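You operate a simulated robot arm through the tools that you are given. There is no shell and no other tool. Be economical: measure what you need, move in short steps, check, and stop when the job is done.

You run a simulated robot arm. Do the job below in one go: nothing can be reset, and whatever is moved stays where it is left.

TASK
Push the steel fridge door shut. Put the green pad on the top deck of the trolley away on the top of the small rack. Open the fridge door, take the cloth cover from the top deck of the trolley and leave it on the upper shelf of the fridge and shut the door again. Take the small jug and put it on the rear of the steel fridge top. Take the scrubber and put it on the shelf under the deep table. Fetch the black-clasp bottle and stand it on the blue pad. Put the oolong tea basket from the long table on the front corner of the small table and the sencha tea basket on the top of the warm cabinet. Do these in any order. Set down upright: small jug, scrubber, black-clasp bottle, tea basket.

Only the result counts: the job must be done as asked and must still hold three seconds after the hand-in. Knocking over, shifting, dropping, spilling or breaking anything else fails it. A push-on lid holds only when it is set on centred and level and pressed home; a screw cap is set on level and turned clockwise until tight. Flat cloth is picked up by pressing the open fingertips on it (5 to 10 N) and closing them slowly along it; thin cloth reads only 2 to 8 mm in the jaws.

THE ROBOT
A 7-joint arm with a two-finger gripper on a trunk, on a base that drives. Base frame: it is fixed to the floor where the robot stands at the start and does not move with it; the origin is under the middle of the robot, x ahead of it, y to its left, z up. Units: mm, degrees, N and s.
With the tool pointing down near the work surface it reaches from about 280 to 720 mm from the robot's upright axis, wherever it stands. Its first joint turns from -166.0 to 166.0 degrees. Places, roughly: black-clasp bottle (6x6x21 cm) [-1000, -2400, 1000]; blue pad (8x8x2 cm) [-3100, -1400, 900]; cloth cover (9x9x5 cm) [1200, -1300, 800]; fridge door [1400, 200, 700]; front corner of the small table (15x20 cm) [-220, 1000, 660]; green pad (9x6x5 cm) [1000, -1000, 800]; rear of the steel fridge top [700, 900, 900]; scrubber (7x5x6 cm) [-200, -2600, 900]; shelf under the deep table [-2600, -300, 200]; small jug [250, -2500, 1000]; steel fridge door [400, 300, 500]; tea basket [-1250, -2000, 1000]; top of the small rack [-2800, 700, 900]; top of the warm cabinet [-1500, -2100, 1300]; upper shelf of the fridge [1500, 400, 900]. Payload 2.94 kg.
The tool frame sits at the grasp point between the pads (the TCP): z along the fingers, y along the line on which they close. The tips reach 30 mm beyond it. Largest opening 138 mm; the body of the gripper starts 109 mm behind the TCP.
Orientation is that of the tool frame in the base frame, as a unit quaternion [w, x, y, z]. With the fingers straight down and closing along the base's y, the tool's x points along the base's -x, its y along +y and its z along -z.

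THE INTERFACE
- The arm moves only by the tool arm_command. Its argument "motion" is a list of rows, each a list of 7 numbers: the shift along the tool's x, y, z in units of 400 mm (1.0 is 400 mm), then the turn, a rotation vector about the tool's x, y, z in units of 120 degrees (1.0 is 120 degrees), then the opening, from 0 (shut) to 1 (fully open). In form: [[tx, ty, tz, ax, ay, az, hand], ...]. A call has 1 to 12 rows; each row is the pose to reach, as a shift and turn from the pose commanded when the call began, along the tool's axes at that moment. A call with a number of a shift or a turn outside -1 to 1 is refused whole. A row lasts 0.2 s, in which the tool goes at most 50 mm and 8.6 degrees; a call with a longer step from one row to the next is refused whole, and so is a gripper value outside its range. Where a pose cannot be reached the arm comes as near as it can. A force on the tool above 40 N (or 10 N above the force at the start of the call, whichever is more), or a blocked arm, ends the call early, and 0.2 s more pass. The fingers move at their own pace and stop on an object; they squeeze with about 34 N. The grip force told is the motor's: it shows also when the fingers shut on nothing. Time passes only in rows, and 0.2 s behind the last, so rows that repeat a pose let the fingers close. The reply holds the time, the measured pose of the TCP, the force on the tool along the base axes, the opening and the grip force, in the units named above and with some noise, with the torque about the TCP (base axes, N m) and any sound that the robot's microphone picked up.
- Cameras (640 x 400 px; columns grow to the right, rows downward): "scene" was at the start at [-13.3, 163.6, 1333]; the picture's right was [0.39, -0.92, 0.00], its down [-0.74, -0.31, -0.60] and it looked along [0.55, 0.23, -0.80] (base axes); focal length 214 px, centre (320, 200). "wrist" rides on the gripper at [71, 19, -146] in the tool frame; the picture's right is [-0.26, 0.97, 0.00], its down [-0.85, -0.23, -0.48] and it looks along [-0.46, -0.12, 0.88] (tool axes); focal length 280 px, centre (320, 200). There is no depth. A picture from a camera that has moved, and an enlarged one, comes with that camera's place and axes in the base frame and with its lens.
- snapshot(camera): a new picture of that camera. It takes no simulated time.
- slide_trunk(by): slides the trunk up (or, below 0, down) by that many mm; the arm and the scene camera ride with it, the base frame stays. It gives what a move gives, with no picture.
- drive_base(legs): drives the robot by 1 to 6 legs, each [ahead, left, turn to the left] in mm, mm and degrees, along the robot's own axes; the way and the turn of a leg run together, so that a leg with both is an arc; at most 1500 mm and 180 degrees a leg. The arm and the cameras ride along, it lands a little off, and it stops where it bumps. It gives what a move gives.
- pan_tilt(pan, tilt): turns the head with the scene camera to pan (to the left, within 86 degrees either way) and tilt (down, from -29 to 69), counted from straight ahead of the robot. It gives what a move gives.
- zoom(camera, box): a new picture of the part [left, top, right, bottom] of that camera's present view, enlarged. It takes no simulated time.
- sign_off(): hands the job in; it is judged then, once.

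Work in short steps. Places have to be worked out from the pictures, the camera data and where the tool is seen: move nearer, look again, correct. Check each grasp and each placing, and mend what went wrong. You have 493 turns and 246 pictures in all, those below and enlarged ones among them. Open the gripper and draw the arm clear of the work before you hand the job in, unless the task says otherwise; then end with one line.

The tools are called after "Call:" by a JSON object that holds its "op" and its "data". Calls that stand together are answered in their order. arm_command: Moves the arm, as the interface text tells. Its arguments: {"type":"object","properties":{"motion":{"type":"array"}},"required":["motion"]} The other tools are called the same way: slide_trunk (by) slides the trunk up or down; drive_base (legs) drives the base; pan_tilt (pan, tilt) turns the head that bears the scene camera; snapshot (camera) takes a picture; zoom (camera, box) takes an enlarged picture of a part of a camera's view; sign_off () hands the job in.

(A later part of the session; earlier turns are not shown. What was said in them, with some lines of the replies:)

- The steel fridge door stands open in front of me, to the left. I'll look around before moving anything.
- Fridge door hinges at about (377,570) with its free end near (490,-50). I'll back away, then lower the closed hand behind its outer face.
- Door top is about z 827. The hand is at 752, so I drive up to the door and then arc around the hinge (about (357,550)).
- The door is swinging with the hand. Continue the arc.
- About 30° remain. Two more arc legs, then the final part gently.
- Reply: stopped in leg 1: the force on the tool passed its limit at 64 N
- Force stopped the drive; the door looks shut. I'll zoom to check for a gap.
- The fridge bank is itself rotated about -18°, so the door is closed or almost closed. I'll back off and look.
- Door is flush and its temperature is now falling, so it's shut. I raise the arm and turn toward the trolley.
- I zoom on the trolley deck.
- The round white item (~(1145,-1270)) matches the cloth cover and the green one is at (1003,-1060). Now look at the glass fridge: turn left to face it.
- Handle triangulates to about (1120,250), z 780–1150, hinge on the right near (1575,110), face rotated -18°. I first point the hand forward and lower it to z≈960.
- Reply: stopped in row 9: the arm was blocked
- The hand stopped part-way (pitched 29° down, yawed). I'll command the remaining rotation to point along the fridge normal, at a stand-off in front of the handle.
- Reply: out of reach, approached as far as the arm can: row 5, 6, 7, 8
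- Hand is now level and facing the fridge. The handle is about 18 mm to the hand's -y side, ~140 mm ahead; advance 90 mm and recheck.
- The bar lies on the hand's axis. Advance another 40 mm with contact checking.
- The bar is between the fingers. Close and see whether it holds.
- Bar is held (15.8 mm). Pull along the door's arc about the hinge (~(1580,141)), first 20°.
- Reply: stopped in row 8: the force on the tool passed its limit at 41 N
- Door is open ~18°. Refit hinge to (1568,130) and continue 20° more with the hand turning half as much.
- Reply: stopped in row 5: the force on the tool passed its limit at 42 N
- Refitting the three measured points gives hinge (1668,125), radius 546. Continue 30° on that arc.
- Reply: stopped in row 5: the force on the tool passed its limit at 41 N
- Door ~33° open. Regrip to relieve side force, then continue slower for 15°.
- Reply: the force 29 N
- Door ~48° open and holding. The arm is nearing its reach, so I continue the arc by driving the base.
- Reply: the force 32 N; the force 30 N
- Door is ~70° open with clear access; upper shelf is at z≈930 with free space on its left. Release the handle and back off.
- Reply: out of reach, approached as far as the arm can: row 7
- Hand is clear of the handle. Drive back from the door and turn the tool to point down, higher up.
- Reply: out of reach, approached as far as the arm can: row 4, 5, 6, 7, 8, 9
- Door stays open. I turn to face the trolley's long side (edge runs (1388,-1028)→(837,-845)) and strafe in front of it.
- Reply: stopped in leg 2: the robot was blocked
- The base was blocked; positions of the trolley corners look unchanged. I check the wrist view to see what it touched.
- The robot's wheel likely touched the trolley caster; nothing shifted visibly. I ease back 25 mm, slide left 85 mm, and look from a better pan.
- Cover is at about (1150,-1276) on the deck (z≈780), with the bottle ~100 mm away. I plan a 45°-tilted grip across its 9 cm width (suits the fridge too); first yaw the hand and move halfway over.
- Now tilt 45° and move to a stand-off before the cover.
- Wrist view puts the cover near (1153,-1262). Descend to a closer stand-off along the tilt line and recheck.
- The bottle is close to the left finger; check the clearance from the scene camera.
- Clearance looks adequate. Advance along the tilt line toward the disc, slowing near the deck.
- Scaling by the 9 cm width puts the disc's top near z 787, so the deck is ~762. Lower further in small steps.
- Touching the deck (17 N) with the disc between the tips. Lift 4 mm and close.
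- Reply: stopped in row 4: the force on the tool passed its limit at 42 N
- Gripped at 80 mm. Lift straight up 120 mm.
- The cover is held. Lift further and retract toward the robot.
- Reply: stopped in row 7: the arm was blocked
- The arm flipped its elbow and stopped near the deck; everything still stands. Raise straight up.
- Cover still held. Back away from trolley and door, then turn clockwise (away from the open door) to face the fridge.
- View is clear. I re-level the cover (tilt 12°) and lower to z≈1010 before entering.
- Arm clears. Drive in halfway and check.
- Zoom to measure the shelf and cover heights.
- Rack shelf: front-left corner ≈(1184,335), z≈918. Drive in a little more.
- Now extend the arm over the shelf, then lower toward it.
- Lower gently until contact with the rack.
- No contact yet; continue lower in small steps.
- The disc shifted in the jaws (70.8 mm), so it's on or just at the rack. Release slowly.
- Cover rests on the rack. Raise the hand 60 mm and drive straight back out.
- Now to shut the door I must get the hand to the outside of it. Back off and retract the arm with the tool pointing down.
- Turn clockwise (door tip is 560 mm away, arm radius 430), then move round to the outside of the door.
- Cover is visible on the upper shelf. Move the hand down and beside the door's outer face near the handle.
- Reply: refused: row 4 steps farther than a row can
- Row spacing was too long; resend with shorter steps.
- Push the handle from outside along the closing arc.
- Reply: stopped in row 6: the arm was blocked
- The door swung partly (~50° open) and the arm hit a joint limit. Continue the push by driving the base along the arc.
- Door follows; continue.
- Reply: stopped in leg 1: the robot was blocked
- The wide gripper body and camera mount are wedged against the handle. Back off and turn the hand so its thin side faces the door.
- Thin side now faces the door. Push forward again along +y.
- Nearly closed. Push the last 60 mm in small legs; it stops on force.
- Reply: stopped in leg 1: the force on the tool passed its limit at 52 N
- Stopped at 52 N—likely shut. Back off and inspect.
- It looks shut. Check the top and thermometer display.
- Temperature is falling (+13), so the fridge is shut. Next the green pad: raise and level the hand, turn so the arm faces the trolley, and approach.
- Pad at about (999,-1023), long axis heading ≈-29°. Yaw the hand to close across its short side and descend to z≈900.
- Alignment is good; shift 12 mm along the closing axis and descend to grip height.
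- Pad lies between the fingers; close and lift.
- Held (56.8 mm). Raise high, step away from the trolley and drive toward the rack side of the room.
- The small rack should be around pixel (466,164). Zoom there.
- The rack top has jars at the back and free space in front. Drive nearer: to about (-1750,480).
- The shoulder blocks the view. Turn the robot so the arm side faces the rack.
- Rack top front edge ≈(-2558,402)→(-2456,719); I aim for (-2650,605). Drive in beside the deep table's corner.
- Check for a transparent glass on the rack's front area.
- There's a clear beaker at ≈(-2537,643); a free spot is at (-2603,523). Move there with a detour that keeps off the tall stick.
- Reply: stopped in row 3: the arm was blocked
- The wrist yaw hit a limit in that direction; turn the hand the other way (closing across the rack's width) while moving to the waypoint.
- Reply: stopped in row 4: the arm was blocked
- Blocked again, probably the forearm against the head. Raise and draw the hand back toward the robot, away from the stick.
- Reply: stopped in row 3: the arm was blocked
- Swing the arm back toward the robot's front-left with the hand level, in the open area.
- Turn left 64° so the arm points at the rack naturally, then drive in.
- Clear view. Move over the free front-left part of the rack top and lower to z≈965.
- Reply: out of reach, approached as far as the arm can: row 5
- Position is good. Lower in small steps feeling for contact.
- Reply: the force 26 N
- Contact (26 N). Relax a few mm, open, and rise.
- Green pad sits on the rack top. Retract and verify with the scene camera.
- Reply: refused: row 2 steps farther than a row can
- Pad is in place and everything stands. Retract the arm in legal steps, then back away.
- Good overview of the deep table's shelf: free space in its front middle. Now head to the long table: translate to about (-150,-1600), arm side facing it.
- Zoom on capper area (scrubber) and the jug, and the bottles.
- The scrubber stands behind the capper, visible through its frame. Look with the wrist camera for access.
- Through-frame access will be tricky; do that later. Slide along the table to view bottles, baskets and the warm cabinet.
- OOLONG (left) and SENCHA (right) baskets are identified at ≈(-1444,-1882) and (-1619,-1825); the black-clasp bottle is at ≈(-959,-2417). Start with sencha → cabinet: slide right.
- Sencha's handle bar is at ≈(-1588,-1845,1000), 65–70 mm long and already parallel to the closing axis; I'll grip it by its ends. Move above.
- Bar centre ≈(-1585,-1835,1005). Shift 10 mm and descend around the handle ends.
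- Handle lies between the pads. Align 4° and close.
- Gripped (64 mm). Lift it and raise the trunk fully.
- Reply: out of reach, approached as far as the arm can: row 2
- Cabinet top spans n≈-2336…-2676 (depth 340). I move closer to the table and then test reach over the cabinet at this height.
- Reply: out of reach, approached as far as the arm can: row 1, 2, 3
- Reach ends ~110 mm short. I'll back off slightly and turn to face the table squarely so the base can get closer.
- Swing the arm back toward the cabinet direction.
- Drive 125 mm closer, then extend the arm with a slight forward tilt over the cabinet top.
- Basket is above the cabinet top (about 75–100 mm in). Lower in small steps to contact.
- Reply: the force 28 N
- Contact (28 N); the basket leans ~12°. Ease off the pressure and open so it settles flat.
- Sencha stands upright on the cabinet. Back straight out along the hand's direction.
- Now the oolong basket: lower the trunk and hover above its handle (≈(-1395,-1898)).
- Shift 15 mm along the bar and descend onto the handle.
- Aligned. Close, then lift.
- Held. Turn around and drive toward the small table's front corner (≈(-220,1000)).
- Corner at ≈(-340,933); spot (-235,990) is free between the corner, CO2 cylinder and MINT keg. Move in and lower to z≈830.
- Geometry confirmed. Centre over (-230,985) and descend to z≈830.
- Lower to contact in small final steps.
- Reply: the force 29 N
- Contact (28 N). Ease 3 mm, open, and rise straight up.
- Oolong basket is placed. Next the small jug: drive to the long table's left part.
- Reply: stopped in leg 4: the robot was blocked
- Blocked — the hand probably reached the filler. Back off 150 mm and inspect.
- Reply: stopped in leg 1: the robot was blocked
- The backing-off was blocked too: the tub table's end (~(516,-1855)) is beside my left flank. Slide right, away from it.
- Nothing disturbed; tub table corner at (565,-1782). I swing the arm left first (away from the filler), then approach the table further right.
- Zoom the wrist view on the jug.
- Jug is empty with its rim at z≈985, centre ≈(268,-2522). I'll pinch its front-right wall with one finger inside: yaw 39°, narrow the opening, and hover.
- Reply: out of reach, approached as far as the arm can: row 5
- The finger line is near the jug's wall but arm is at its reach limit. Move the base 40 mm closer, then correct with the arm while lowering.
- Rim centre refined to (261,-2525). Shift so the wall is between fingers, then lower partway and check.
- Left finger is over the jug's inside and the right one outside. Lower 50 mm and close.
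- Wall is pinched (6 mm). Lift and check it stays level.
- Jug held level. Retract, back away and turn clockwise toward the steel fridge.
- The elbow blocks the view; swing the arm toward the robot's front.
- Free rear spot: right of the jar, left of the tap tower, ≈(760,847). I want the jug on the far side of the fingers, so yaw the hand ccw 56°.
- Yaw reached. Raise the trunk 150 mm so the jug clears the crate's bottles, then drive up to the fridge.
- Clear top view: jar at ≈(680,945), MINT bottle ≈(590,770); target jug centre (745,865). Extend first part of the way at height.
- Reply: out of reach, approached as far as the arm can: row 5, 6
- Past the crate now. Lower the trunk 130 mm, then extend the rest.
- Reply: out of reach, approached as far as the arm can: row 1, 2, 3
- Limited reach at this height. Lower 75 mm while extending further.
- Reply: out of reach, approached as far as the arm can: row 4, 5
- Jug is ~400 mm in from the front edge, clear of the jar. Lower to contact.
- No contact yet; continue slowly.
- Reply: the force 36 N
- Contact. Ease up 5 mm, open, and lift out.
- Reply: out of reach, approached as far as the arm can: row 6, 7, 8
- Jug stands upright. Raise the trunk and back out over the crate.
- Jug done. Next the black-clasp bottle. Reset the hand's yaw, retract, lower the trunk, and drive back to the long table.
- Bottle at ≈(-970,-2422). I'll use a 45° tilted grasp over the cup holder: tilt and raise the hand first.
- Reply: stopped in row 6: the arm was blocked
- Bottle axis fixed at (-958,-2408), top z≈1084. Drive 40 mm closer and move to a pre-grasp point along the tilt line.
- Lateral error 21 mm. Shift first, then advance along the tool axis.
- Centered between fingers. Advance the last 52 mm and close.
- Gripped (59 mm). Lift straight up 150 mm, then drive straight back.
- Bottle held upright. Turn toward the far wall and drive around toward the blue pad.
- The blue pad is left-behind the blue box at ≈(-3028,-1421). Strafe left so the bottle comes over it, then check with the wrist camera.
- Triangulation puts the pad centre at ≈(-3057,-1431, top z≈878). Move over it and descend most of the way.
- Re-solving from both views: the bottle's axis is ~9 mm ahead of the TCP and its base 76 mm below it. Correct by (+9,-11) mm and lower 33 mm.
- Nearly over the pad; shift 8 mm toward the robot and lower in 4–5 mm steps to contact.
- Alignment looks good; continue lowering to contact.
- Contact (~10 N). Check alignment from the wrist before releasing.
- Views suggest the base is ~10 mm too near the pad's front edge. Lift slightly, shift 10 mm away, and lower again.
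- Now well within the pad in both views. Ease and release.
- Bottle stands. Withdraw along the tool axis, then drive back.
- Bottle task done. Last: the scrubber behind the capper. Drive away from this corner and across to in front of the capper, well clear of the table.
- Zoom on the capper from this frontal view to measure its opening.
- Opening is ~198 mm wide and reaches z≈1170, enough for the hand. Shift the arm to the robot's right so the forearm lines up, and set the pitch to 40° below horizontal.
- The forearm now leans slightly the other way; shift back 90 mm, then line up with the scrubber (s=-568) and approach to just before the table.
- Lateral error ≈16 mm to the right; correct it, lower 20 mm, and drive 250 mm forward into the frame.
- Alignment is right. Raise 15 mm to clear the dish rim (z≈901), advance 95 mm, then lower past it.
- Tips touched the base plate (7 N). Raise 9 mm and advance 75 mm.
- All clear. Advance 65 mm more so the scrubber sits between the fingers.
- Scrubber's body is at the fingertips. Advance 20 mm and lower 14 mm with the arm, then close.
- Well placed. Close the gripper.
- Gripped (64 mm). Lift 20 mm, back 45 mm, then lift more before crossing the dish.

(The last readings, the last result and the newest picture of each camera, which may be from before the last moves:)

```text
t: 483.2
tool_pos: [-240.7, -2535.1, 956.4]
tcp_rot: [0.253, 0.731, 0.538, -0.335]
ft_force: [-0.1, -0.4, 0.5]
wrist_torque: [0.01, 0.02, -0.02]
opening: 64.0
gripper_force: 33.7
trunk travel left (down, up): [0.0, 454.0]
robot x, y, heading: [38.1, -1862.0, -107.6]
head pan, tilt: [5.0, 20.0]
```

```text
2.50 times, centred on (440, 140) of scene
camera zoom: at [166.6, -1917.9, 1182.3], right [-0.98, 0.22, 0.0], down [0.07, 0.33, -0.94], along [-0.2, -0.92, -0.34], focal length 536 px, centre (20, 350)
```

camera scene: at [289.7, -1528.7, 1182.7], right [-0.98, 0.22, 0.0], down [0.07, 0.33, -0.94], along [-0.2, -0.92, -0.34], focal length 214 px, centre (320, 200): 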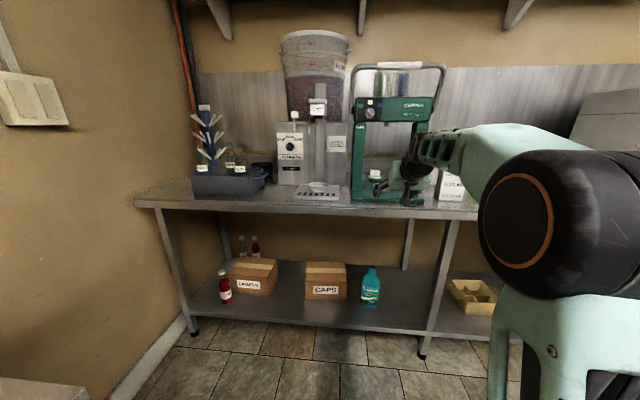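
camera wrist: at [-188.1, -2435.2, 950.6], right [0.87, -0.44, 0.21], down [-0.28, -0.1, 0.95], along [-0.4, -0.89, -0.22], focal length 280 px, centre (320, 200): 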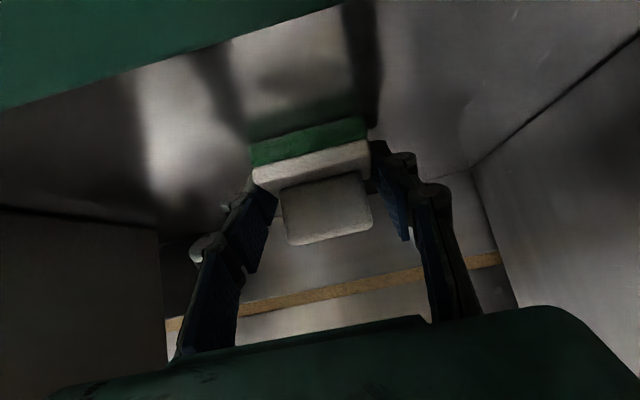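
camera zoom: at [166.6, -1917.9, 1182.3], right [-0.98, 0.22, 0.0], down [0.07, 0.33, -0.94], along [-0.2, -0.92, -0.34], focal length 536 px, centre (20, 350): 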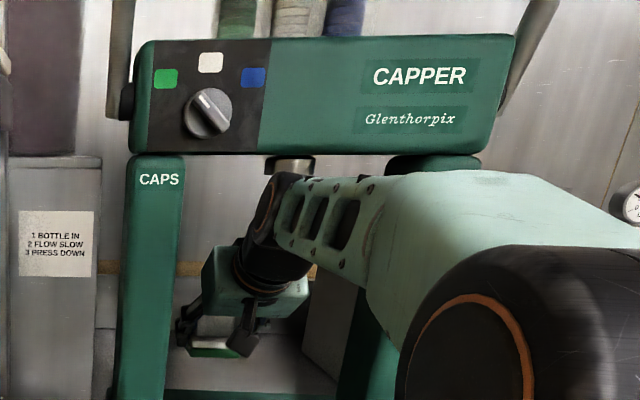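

Clear of plunger and dish. Drive straight back out.

Call:
{"op": "drive_base", "data": {"legs": [[-420, 0, 0]]}}

Call:
{"op": "snapshot", "data": {"camera": "scene"}}

Call:
{"op": "snapshot", "data": {"camera": "wrist"}}

```text
t: 485.7
tool_pos: [-114.5, -2136.4, 959.7]
tcp_rot: [0.254, 0.73, 0.537, -0.337]
ft_force: [0.1, 0.1, -1.1]
wrist_torque: [-0.02, -0.01, 0.01]
opening: 64.3
gripper_force: 34.2
trunk travel left (down, up): [0.0, 454.0]
robot x, y, heading: [158.8, -1461.2, -107.5]
head pan, tilt: [5.0, 20.0]
```

```text
51 pictures are left
camera scene: at [293.1, -1519.0, 1182.7], right [-0.98, 0.22, 0.0], down [0.07, 0.33, -0.94], along [-0.21, -0.92, -0.34], focal length 214 px, centre (320, 200)
```

scene: 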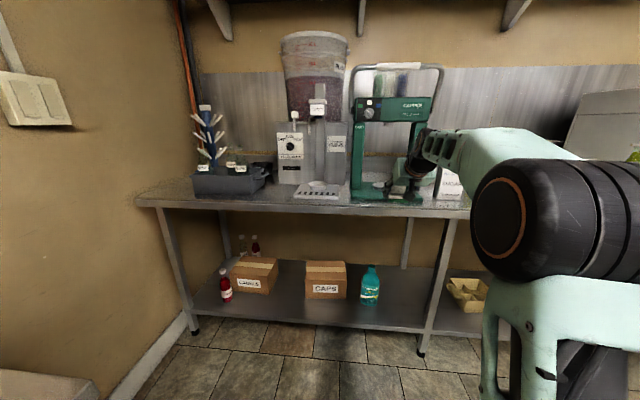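

```text
50 pictures are left
camera wrist: at [-49.0, -1993.1, 998.4], right [0.87, -0.44, 0.21], down [-0.28, -0.1, 0.95], along [-0.4, -0.89, -0.22], focal length 280 px, centre (320, 200)
```

wrist: 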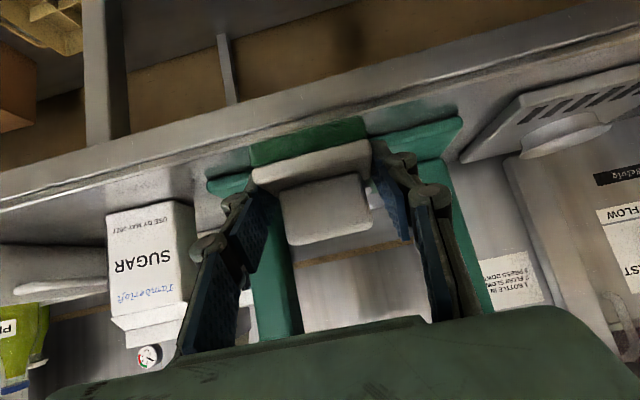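

Scrubber is out. Now carry it to the deep table: back off, turn and drive there.

Call:
{"op": "drive_base", "data": {"legs": [[-300, 0, 0], [0, 0, -86.5], [960, -50, 0], [900, -50, 0]]}}

Call:
{"op": "pan_tilt", "data": {"pan": 10, "tilt": 35}}

Call:
{"op": "snapshot", "data": {"camera": "scene"}}

```text
t: 500.5
tool_pos: [-2223.1, -366.0, 958.9]
tcp_rot: [-0.048, 0.899, -0.114, -0.419]
ft_force: [-0.5, 0.4, -0.4]
wrist_torque: [-0.01, 0.0, 0.01]
opening: 64.4
gripper_force: 34.2
trunk travel left (down, up): [0.0, 454.0]
robot x, y, heading: [-1537.7, -608.6, 165.1]
head pan, tilt: [5.0, 20.0]
```

```text
t: 501.3
tool_pos: [-2222.9, -366.7, 958.6]
tcp_rot: [-0.047, 0.899, -0.114, -0.419]
ft_force: [-0.7, 0.6, -0.4]
wrist_torque: [0.0, -0.02, 0.02]
opening: 64.2
gripper_force: 33.9
trunk travel left (down, up): [0.0, 454.0]
robot x, y, heading: [-1535.5, -610.8, 165.1]
head pan, tilt: [10.0, 35.0]
```

```text
49 pictures are left
camera scene: at [-1583.8, -753.2, 1158.9], right [0.09, 1.0, 0.0], down [0.57, -0.05, -0.82], along [-0.82, 0.07, -0.57], focal length 214 px, centre (320, 200)
```

scene: 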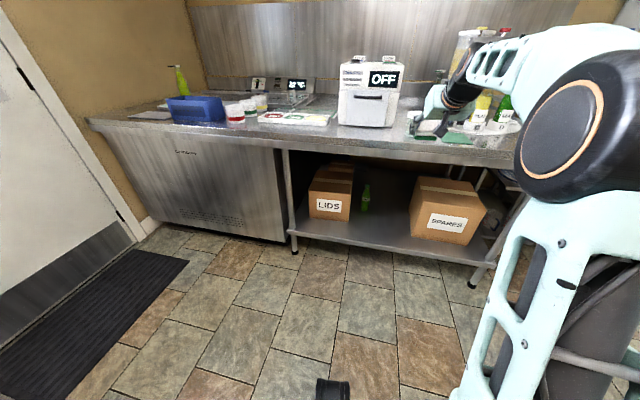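

Bottle visibly stands on the blue pad. Shelf gap between LIDS and SPARES boxes: centre ≈(-2559,-287). Back off 150 mm and lower the arm in front of the table.

Call:
{"op": "drive_base", "data": {"legs": [[-170, 0, 0]]}}

Call:
{"op": "arm_command", "data": {"motion": [[0.0956, 0.0005, 0.056, 0, 0, 0, 0], [0.191, 0.001, 0.112, 0, 0, 0, 0], [0.287, 0.0015, 0.168, 0, 0, 0, 0], [0.3825, 0.002, 0.224, 0, 0, 0, 0], [0.478, 0.0025, 0.28, 0, 0, 0, 0], [0.574, 0.003, 0.336, 0, 0, 0, 0], [0.669, 0.0035, 0.392, 0, 0, 0, 0], [0.765, 0.004, 0.448, 0, 0, 0, 0]]}}

Call:
{"op": "snapshot", "data": {"camera": "scene"}}

```text
t: 502.7
tool_pos: [-2058.5, -410.3, 958.3]
tcp_rot: [-0.048, 0.899, -0.114, -0.419]
ft_force: [-0.4, -0.2, -1.5]
wrist_torque: [0.04, -0.01, 0.03]
opening: 64.3
gripper_force: 34.3
trunk travel left (down, up): [0.0, 454.0]
robot x, y, heading: [-1374.1, -654.2, 164.8]
head pan, tilt: [10.0, 35.0]
```

```text
t: 504.5
tool_pos: [-2002.2, -432.5, 609.4]
tcp_rot: [-0.047, 0.899, -0.114, -0.42]
ft_force: [-0.2, -0.4, 0.1]
wrist_torque: [0.03, -0.03, -0.01]
opening: 64.1
gripper_force: 34.7
trunk travel left (down, up): [0.0, 454.0]
robot x, y, heading: [-1372.3, -654.7, 165.2]
head pan, tilt: [10.0, 35.0]
```

```text
48 pictures are left
camera scene: at [-1419.1, -797.0, 1158.9], right [0.08, 1.0, 0.0], down [0.57, -0.05, -0.82], along [-0.82, 0.07, -0.57], focal length 214 px, centre (320, 200)
```

scene: 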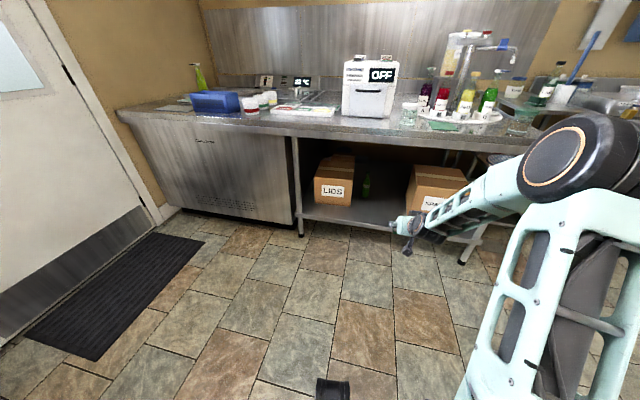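

Continue lowering to z≈265.

Call:
{"op": "arm_command", "data": {"motion": [[0.0924, 0, 0.0574, 0, 0, 0, 0], [0.185, 0, 0.115, 0, 0, 0, 0], [0.277, 0, 0.172, 0, 0, 0, 0], [0.37, 0, 0.23, 0, 0, 0, 0], [0.462, 0, 0.287, 0, 0, 0, 0], [0.554, 0, 0.344, 0, 0, 0, 0], [0.647, 0, 0.402, 0, 0, 0, 0], [0.739, 0, 0.459, 0, 0, 0, 0]]}}

Call:
{"op": "snapshot", "data": {"camera": "scene"}}

Call:
{"op": "snapshot", "data": {"camera": "wrist"}}

```text
t: 506.3
tool_pos: [-1953.6, -445.8, 263.4]
tcp_rot: [-0.048, 0.899, -0.114, -0.42]
ft_force: [-0.6, -0.3, 0.5]
wrist_torque: [-0.01, -0.05, -0.03]
opening: 64.1
gripper_force: 33.4
trunk travel left (down, up): [0.0, 454.0]
robot x, y, heading: [-1374.1, -655.1, 165.0]
head pan, tilt: [10.0, 35.0]
```

```text
47 pictures are left
camera scene: at [-1419.1, -797.0, 1158.9], right [0.08, 1.0, 0.0], down [0.57, -0.05, -0.82], along [-0.82, 0.07, -0.57], focal length 214 px, centre (320, 200)
```

scene: 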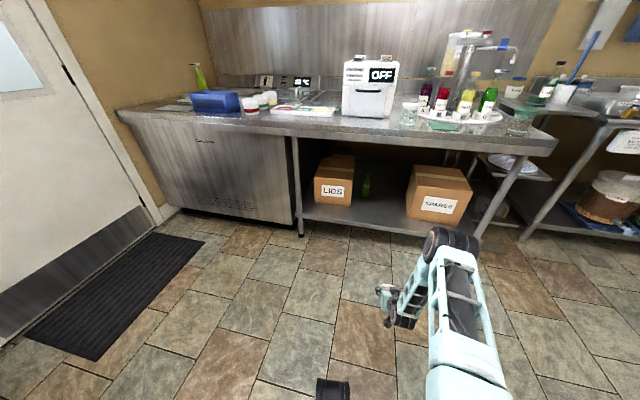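

```text
46 pictures are left
camera wrist: at [-1805.9, -503.5, 303.6], right [-0.4, -0.89, 0.21], down [-0.12, 0.28, 0.95], along [-0.91, 0.36, -0.21], focal length 280 px, centre (320, 200)
```

wrist: 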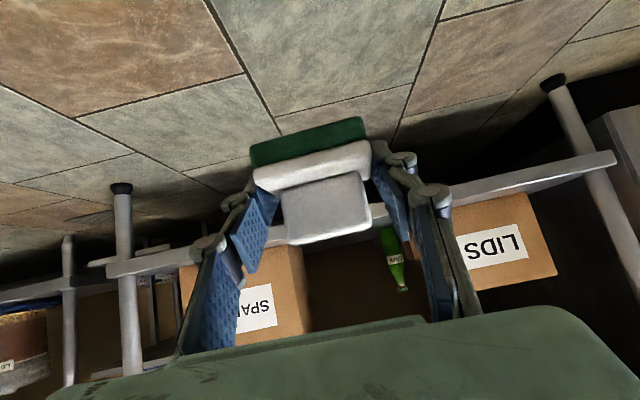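

Extend the arm ~80 mm so the elbow drops lower before going under the table.

Call:
{"op": "arm_command", "data": {"motion": [[-0.064, -0.01, 0.076, 0, 0, 0, 0], [-0.128, -0.02, 0.1515, 0, 0, 0, 0]]}}

Call:
{"op": "snapshot", "data": {"camera": "scene"}}

```text
t: 506.9
tool_pos: [-2030.0, -417.5, 264.1]
tcp_rot: [-0.048, 0.9, -0.114, -0.419]
ft_force: [-0.7, -0.6, -1.2]
wrist_torque: [0.01, -0.02, 0.0]
opening: 64.1
gripper_force: 33.9
trunk travel left (down, up): [0.0, 454.0]
robot x, y, heading: [-1376.7, -653.1, 165.0]
head pan, tilt: [10.0, 35.0]
```

```text
45 pictures are left
camera scene: at [-1419.3, -796.9, 1158.8], right [0.08, 1.0, 0.0], down [0.57, -0.05, -0.82], along [-0.82, 0.07, -0.57], focal length 214 px, centre (320, 200)
```

scene: 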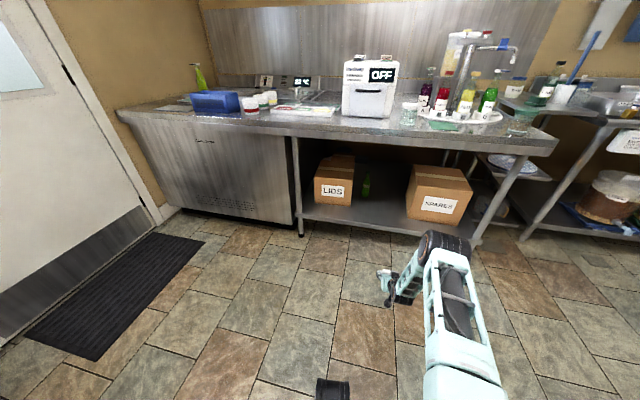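

Elbow sits ~200 mm behind the hand and below the tabletop. Drive in 330 mm and check.

Call:
{"op": "drive_base", "data": {"legs": [[330, -18, 0]]}}

Call:
{"op": "snapshot", "data": {"camera": "scene"}}

Call:
{"op": "snapshot", "data": {"camera": "wrist"}}

```text
t: 509.1
tool_pos: [-2342.9, -317.6, 264.8]
tcp_rot: [-0.048, 0.899, -0.113, -0.419]
ft_force: [0.2, 0.1, 0.2]
wrist_torque: [-0.01, 0.0, 0.0]
opening: 63.9
gripper_force: 33.7
trunk travel left (down, up): [0.0, 454.0]
robot x, y, heading: [-1689.9, -551.5, 165.3]
head pan, tilt: [10.0, 35.0]
```

```text
44 pictures are left
camera scene: at [-1731.2, -695.8, 1158.8], right [0.08, 1.0, 0.0], down [0.57, -0.05, -0.82], along [-0.82, 0.07, -0.57], focal length 214 px, centre (320, 200)
```

scene: 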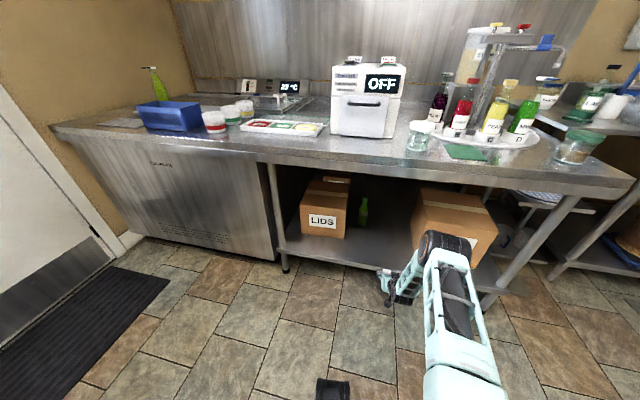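

```text
43 pictures are left
camera wrist: at [-2193.5, -375.4, 304.0], right [-0.4, -0.89, 0.21], down [-0.12, 0.28, 0.95], along [-0.91, 0.36, -0.22], focal length 280 px, centre (320, 200)
```

wrist: 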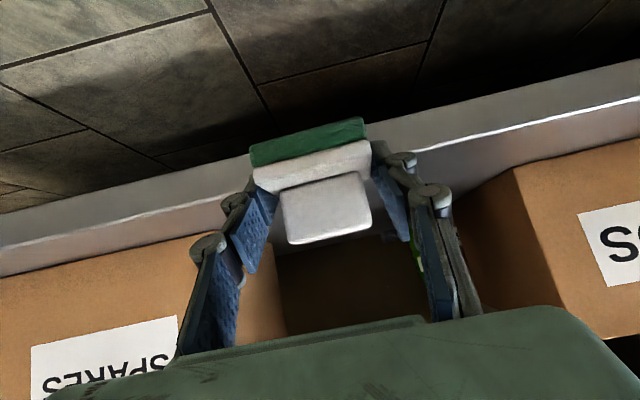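

Shelf top is higher than assumed (≈z 242). Raise 32 mm, drive 80 mm, and extend the arm the rest.

Call:
{"op": "arm_command", "data": {"motion": [[-0.03, 0, -0.026, 0, 0, 0, 0], [-0.061, 0, -0.051, 0, 0, 0, 0]]}}

Call:
{"op": "drive_base", "data": {"legs": [[80, -4, 0]]}}

Call:
{"op": "snapshot", "data": {"camera": "scene"}}

Call:
{"op": "snapshot", "data": {"camera": "wrist"}}

```text
t: 509.7
tool_pos: [-2341.6, -317.3, 295.8]
tcp_rot: [-0.047, 0.899, -0.114, -0.42]
ft_force: [-0.8, 0.5, -0.9]
wrist_torque: [0.01, 0.02, -0.01]
opening: 64.2
gripper_force: 33.8
trunk travel left (down, up): [0.0, 454.0]
robot x, y, heading: [-1683.5, -555.9, 165.5]
head pan, tilt: [10.0, 35.0]
```

```text
t: 510.8
tool_pos: [-2415.9, -292.9, 295.3]
tcp_rot: [-0.048, 0.899, -0.114, -0.419]
ft_force: [-1.1, 0.2, -0.6]
wrist_torque: [0.01, 0.04, 0.02]
opening: 64.1
gripper_force: 33.9
trunk travel left (down, up): [0.0, 454.0]
robot x, y, heading: [-1762.1, -530.1, 165.3]
head pan, tilt: [10.0, 35.0]
```

```text
42 pictures are left
camera scene: at [-1806.5, -671.9, 1158.8], right [0.08, 1.0, 0.0], down [0.57, -0.05, -0.82], along [-0.82, 0.07, -0.57], focal length 214 px, centre (320, 200)
```

scene: 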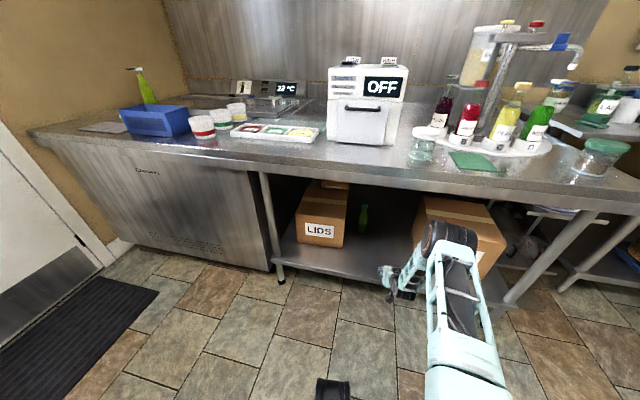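

```text
41 pictures are left
camera wrist: at [-2268.4, -351.1, 335.6], right [-0.4, -0.89, 0.21], down [-0.12, 0.28, 0.95], along [-0.91, 0.36, -0.22], focal length 280 px, centre (320, 200)
```

wrist: 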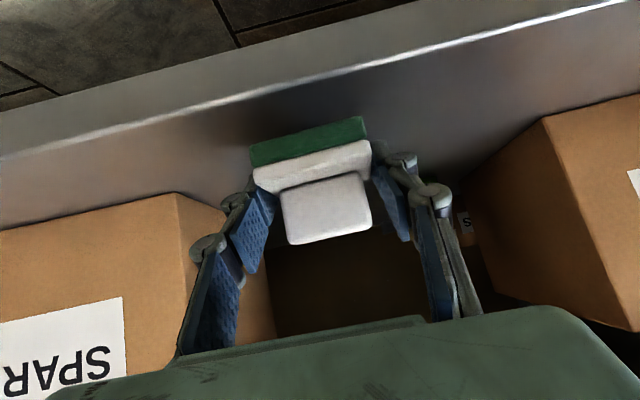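

Scrubber is over the shelf's front edge. Extend 85 mm further in.

Call:
{"op": "arm_command", "data": {"motion": [[-0.045, -0.005, 0.054, 0, 0, 0, 0], [-0.09, -0.01, 0.108, 0, 0, 0, 0], [-0.136, -0.015, 0.161, 0, 0, 0, 0]]}}

Call:
{"op": "snapshot", "data": {"camera": "wrist"}}

Call:
{"op": "snapshot", "data": {"camera": "scene"}}

```text
t: 511.6
tool_pos: [-2496.5, -267.2, 295.2]
tcp_rot: [-0.048, 0.9, -0.113, -0.419]
ft_force: [0.3, 0.1, -1.0]
wrist_torque: [0.01, 0.03, 0.03]
opening: 64.3
gripper_force: 33.6
trunk travel left (down, up): [0.0, 454.0]
robot x, y, heading: [-1759.7, -528.5, 165.3]
head pan, tilt: [10.0, 35.0]
```

```text
40 pictures are left
camera wrist: at [-2348.8, -324.8, 335.7], right [-0.4, -0.89, 0.21], down [-0.12, 0.28, 0.95], along [-0.91, 0.36, -0.22], focal length 280 px, centre (320, 200)
```

wrist: 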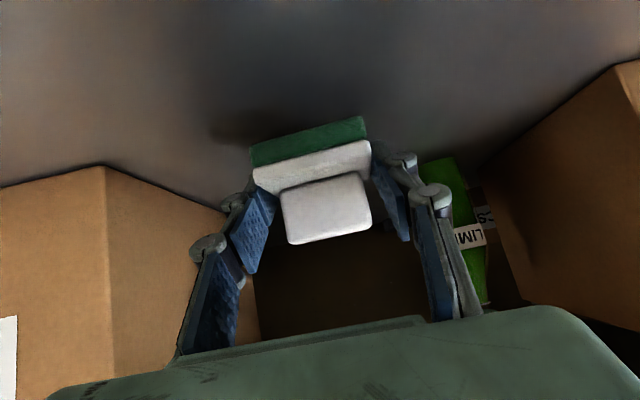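

```text
39 pictures are left
camera scene: at [-1806.5, -671.9, 1158.8], right [0.08, 1.0, 0.0], down [0.57, -0.05, -0.82], along [-0.82, 0.07, -0.57], focal length 214 px, centre (320, 200)
```

scene: 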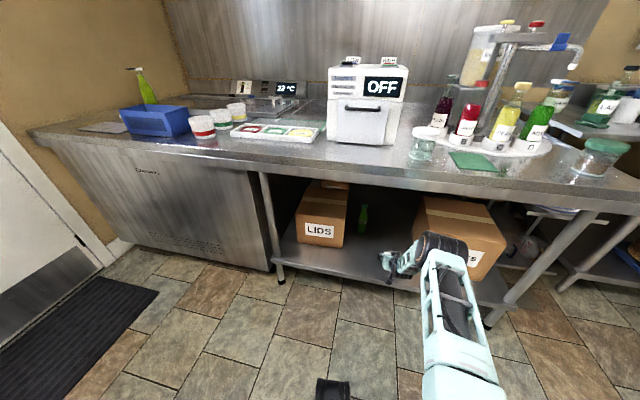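

Position is good (≈90 mm inside the edge). Lower to contact.

Call:
{"op": "arm_command", "data": {"motion": [[0.019, 0, 0.016, 0, 0, 0, 0], [0.034, 0, 0.029, 0, 0, 0, 0], [0.046, 0, 0.039, 0, 0, 0, 0], [0.046, 0, 0.039, 0, 0, 0, 0]]}}

```text
t: 512.6
tool_pos: [-2496.4, -267.1, 271.1]
tcp_rot: [-0.047, 0.899, -0.113, -0.419]
ft_force: [0.2, -0.1, -0.1]
wrist_torque: [0.02, -0.01, 0.01]
opening: 64.0
gripper_force: 34.2
trunk travel left (down, up): [0.0, 454.0]
robot x, y, heading: [-1760.9, -527.0, 165.2]
head pan, tilt: [10.0, 35.0]
```

Call:
{"op": "arm_command", "data": {"motion": [[0.01, 0, 0.008, 0, 0, 0, 0], [0.02, 0, 0.016, 0, 0, 0, 0], [0.028, 0, 0.0235, 0, 0, 0, 0], [0.028, 0, 0.0235, 0, 0, 0, 0]]}}

Call:
{"op": "snapshot", "data": {"camera": "wrist"}}

```text
t: 513.6
tool_pos: [-2499.4, -265.2, 264.8]
tcp_rot: [-0.049, 0.897, -0.113, -0.425]
ft_force: [1.5, 0.2, 26.8]
wrist_torque: [0.15, 0.47, -0.04]
opening: 64.6
gripper_force: 34.5
trunk travel left (down, up): [0.0, 454.0]
robot x, y, heading: [-1762.5, -526.9, 165.5]
head pan, tilt: [10.0, 35.0]
```

```text
38 pictures are left
camera wrist: at [-2351.7, -323.5, 302.5], right [-0.4, -0.89, 0.21], down [-0.11, 0.27, 0.96], along [-0.91, 0.36, -0.2], focal length 280 px, centre (320, 200)
```

wrist: 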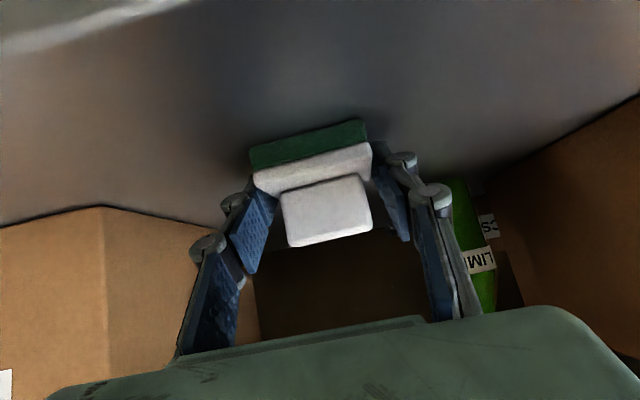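

Contact (27 N). Ease, open, then back straight out.

Call:
{"op": "arm_command", "data": {"motion": [[-0.008, 0, -0.006, 0, 0, 0, 0], [-0.006, 0, -0.005, 0, 0, 0, 0.5], [-0.006, 0, -0.005, 0, 0, 0, 0.58], [-0.006, 0, -0.005, 0, 0, 0, 0.68], [-0.006, 0, -0.005, 0, 0, 0, 0.68]]}}

Call:
{"op": "snapshot", "data": {"camera": "wrist"}}

```text
t: 514.8
tool_pos: [-2495.2, -268.2, 258.7]
tcp_rot: [-0.047, 0.9, -0.113, -0.418]
ft_force: [5.0, -0.6, 7.6]
wrist_torque: [0.01, 0.0, -0.03]
opening: 94.6
gripper_force: 3.9
trunk travel left (down, up): [0.0, 454.0]
robot x, y, heading: [-1762.0, -527.7, 165.4]
head pan, tilt: [10.0, 35.0]
```

```text
37 pictures are left
camera wrist: at [-2347.0, -325.5, 299.3], right [-0.4, -0.89, 0.21], down [-0.12, 0.28, 0.95], along [-0.91, 0.36, -0.22], focal length 280 px, centre (320, 200)
```

wrist: 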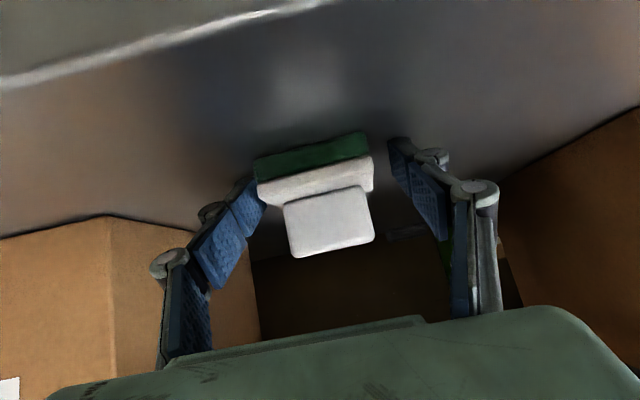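

Released; centre the hand (8 mm) and raise slightly so the left finger clears, then back out.

Call:
{"op": "arm_command", "data": {"motion": [[-0.01, 0, -0.008, 0, 0, 0, 0.68], [-0.012, -0.015, -0.01, 0, 0, 0, 0.76], [-0.012, -0.022, -0.01, 0, 0, 0, 0.76]]}}

Call:
{"op": "drive_base", "data": {"legs": [[-330, 12, 0]]}}

Call:
{"op": "snapshot", "data": {"camera": "wrist"}}

Call:
{"op": "snapshot", "data": {"camera": "scene"}}

```text
t: 515.6
tool_pos: [-2494.5, -258.0, 265.3]
tcp_rot: [-0.046, 0.9, -0.113, -0.418]
ft_force: [0.4, -0.3, -0.3]
wrist_torque: [0.0, 0.02, 0.03]
opening: 105.1
gripper_force: 0.0
trunk travel left (down, up): [0.0, 454.0]
robot x, y, heading: [-1756.5, -525.1, 165.2]
head pan, tilt: [10.0, 35.0]
```

```text
t: 517.8
tool_pos: [-2181.5, -355.6, 267.5]
tcp_rot: [-0.047, 0.899, -0.112, -0.42]
ft_force: [0.2, -0.4, 0.0]
wrist_torque: [-0.03, 0.02, 0.02]
opening: 104.7
gripper_force: 0.1
trunk travel left (down, up): [0.0, 454.0]
robot x, y, heading: [-1441.2, -618.6, 165.6]
head pan, tilt: [10.0, 35.0]
```

```text
36 pictures are left
camera wrist: at [-2032.3, -413.0, 306.2], right [-0.4, -0.89, 0.21], down [-0.12, 0.28, 0.95], along [-0.91, 0.35, -0.22], focal length 280 px, centre (320, 200)
```

wrist: 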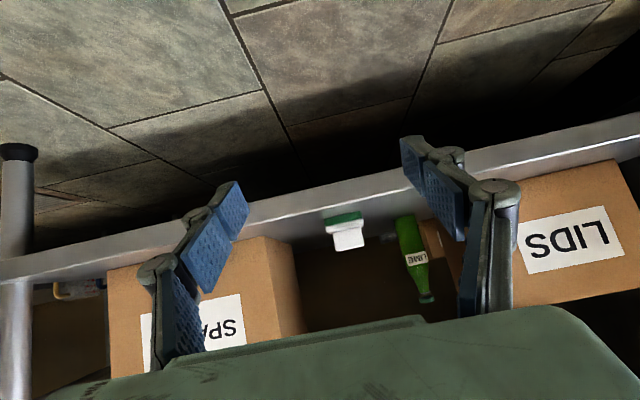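

```text
35 pictures are left
camera scene: at [-1491.1, -766.6, 1158.8], right [0.08, 1.0, 0.0], down [0.57, -0.05, -0.82], along [-0.82, 0.06, -0.57], focal length 214 px, centre (320, 200)
```

scene: 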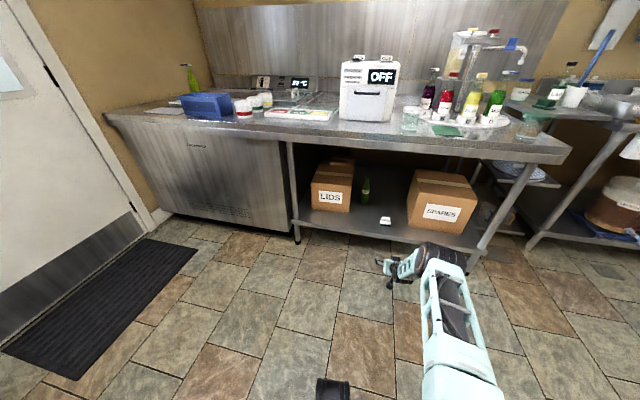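

Scrubber is on the shelf, upright. Verify the bottle on the blue pad and the scrubber with zooms.

Call:
{"op": "zoom", "data": {"camera": "scene", "box": [150, 50, 260, 130]}}

Call:
{"op": "zoom", "data": {"camera": "scene", "box": [330, 170, 450, 260]}}

```text
5.00 times, centred on (205, 90) of scene
camera zoom: at [-1491.1, -766.6, 1158.8], right [0.08, 1.0, 0.0], down [0.57, -0.05, -0.82], along [-0.82, 0.06, -0.57], focal length 1072 px, centre (895, 750)
```

zoom: 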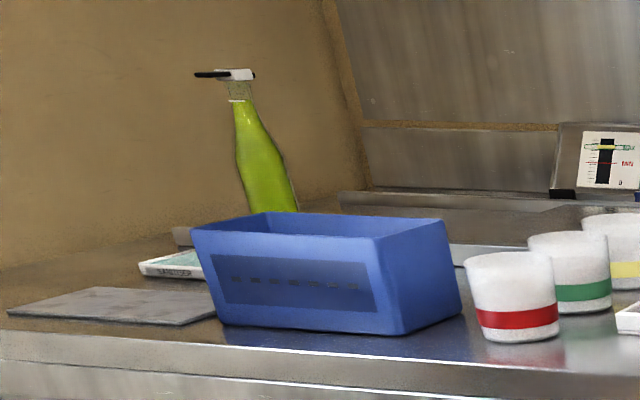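

```text
4.44 times, centred on (390, 215) of scene
camera zoom: at [-1491.1, -766.6, 1158.8], right [0.08, 1.0, 0.0], down [0.57, -0.05, -0.82], along [-0.82, 0.06, -0.57], focal length 953 px, centre (9, 133)
```

zoom: 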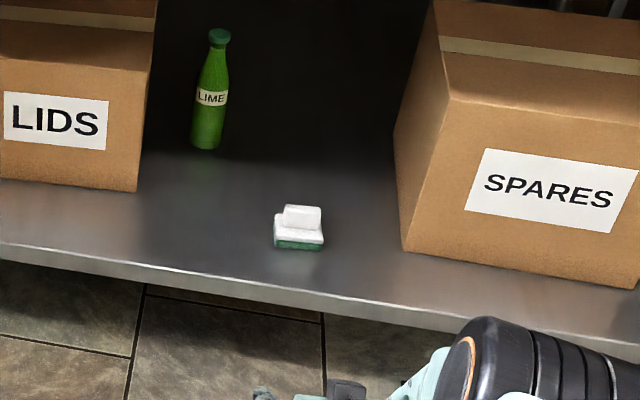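

Everything is in place. Back the robot a bit further from the table, then hand in.

Call:
{"op": "drive_base", "data": {"legs": [[-200, 0, 0]]}}

Call:
{"op": "sign_off", "data": {}}

```text
t: 519.3
tool_pos: [-1988.6, -406.9, 266.5]
tcp_rot: [-0.046, 0.9, -0.111, -0.419]
ft_force: [0.1, 0.2, -0.4]
wrist_torque: [0.0, 0.04, -0.02]
opening: 104.8
gripper_force: 0.1
trunk travel left (down, up): [0.0, 454.0]
robot x, y, heading: [-1254.5, -674.6, 165.4]
head pan, tilt: [10.0, 35.0]
```

```text
The job is handed in.
```

I did every part of the job and handed it in: both fridge doors are shut and every item was placed and checked by camera. The base bumped the trolley and the table with the blue-lidded tub once each; neither looked shifted in the pictures.
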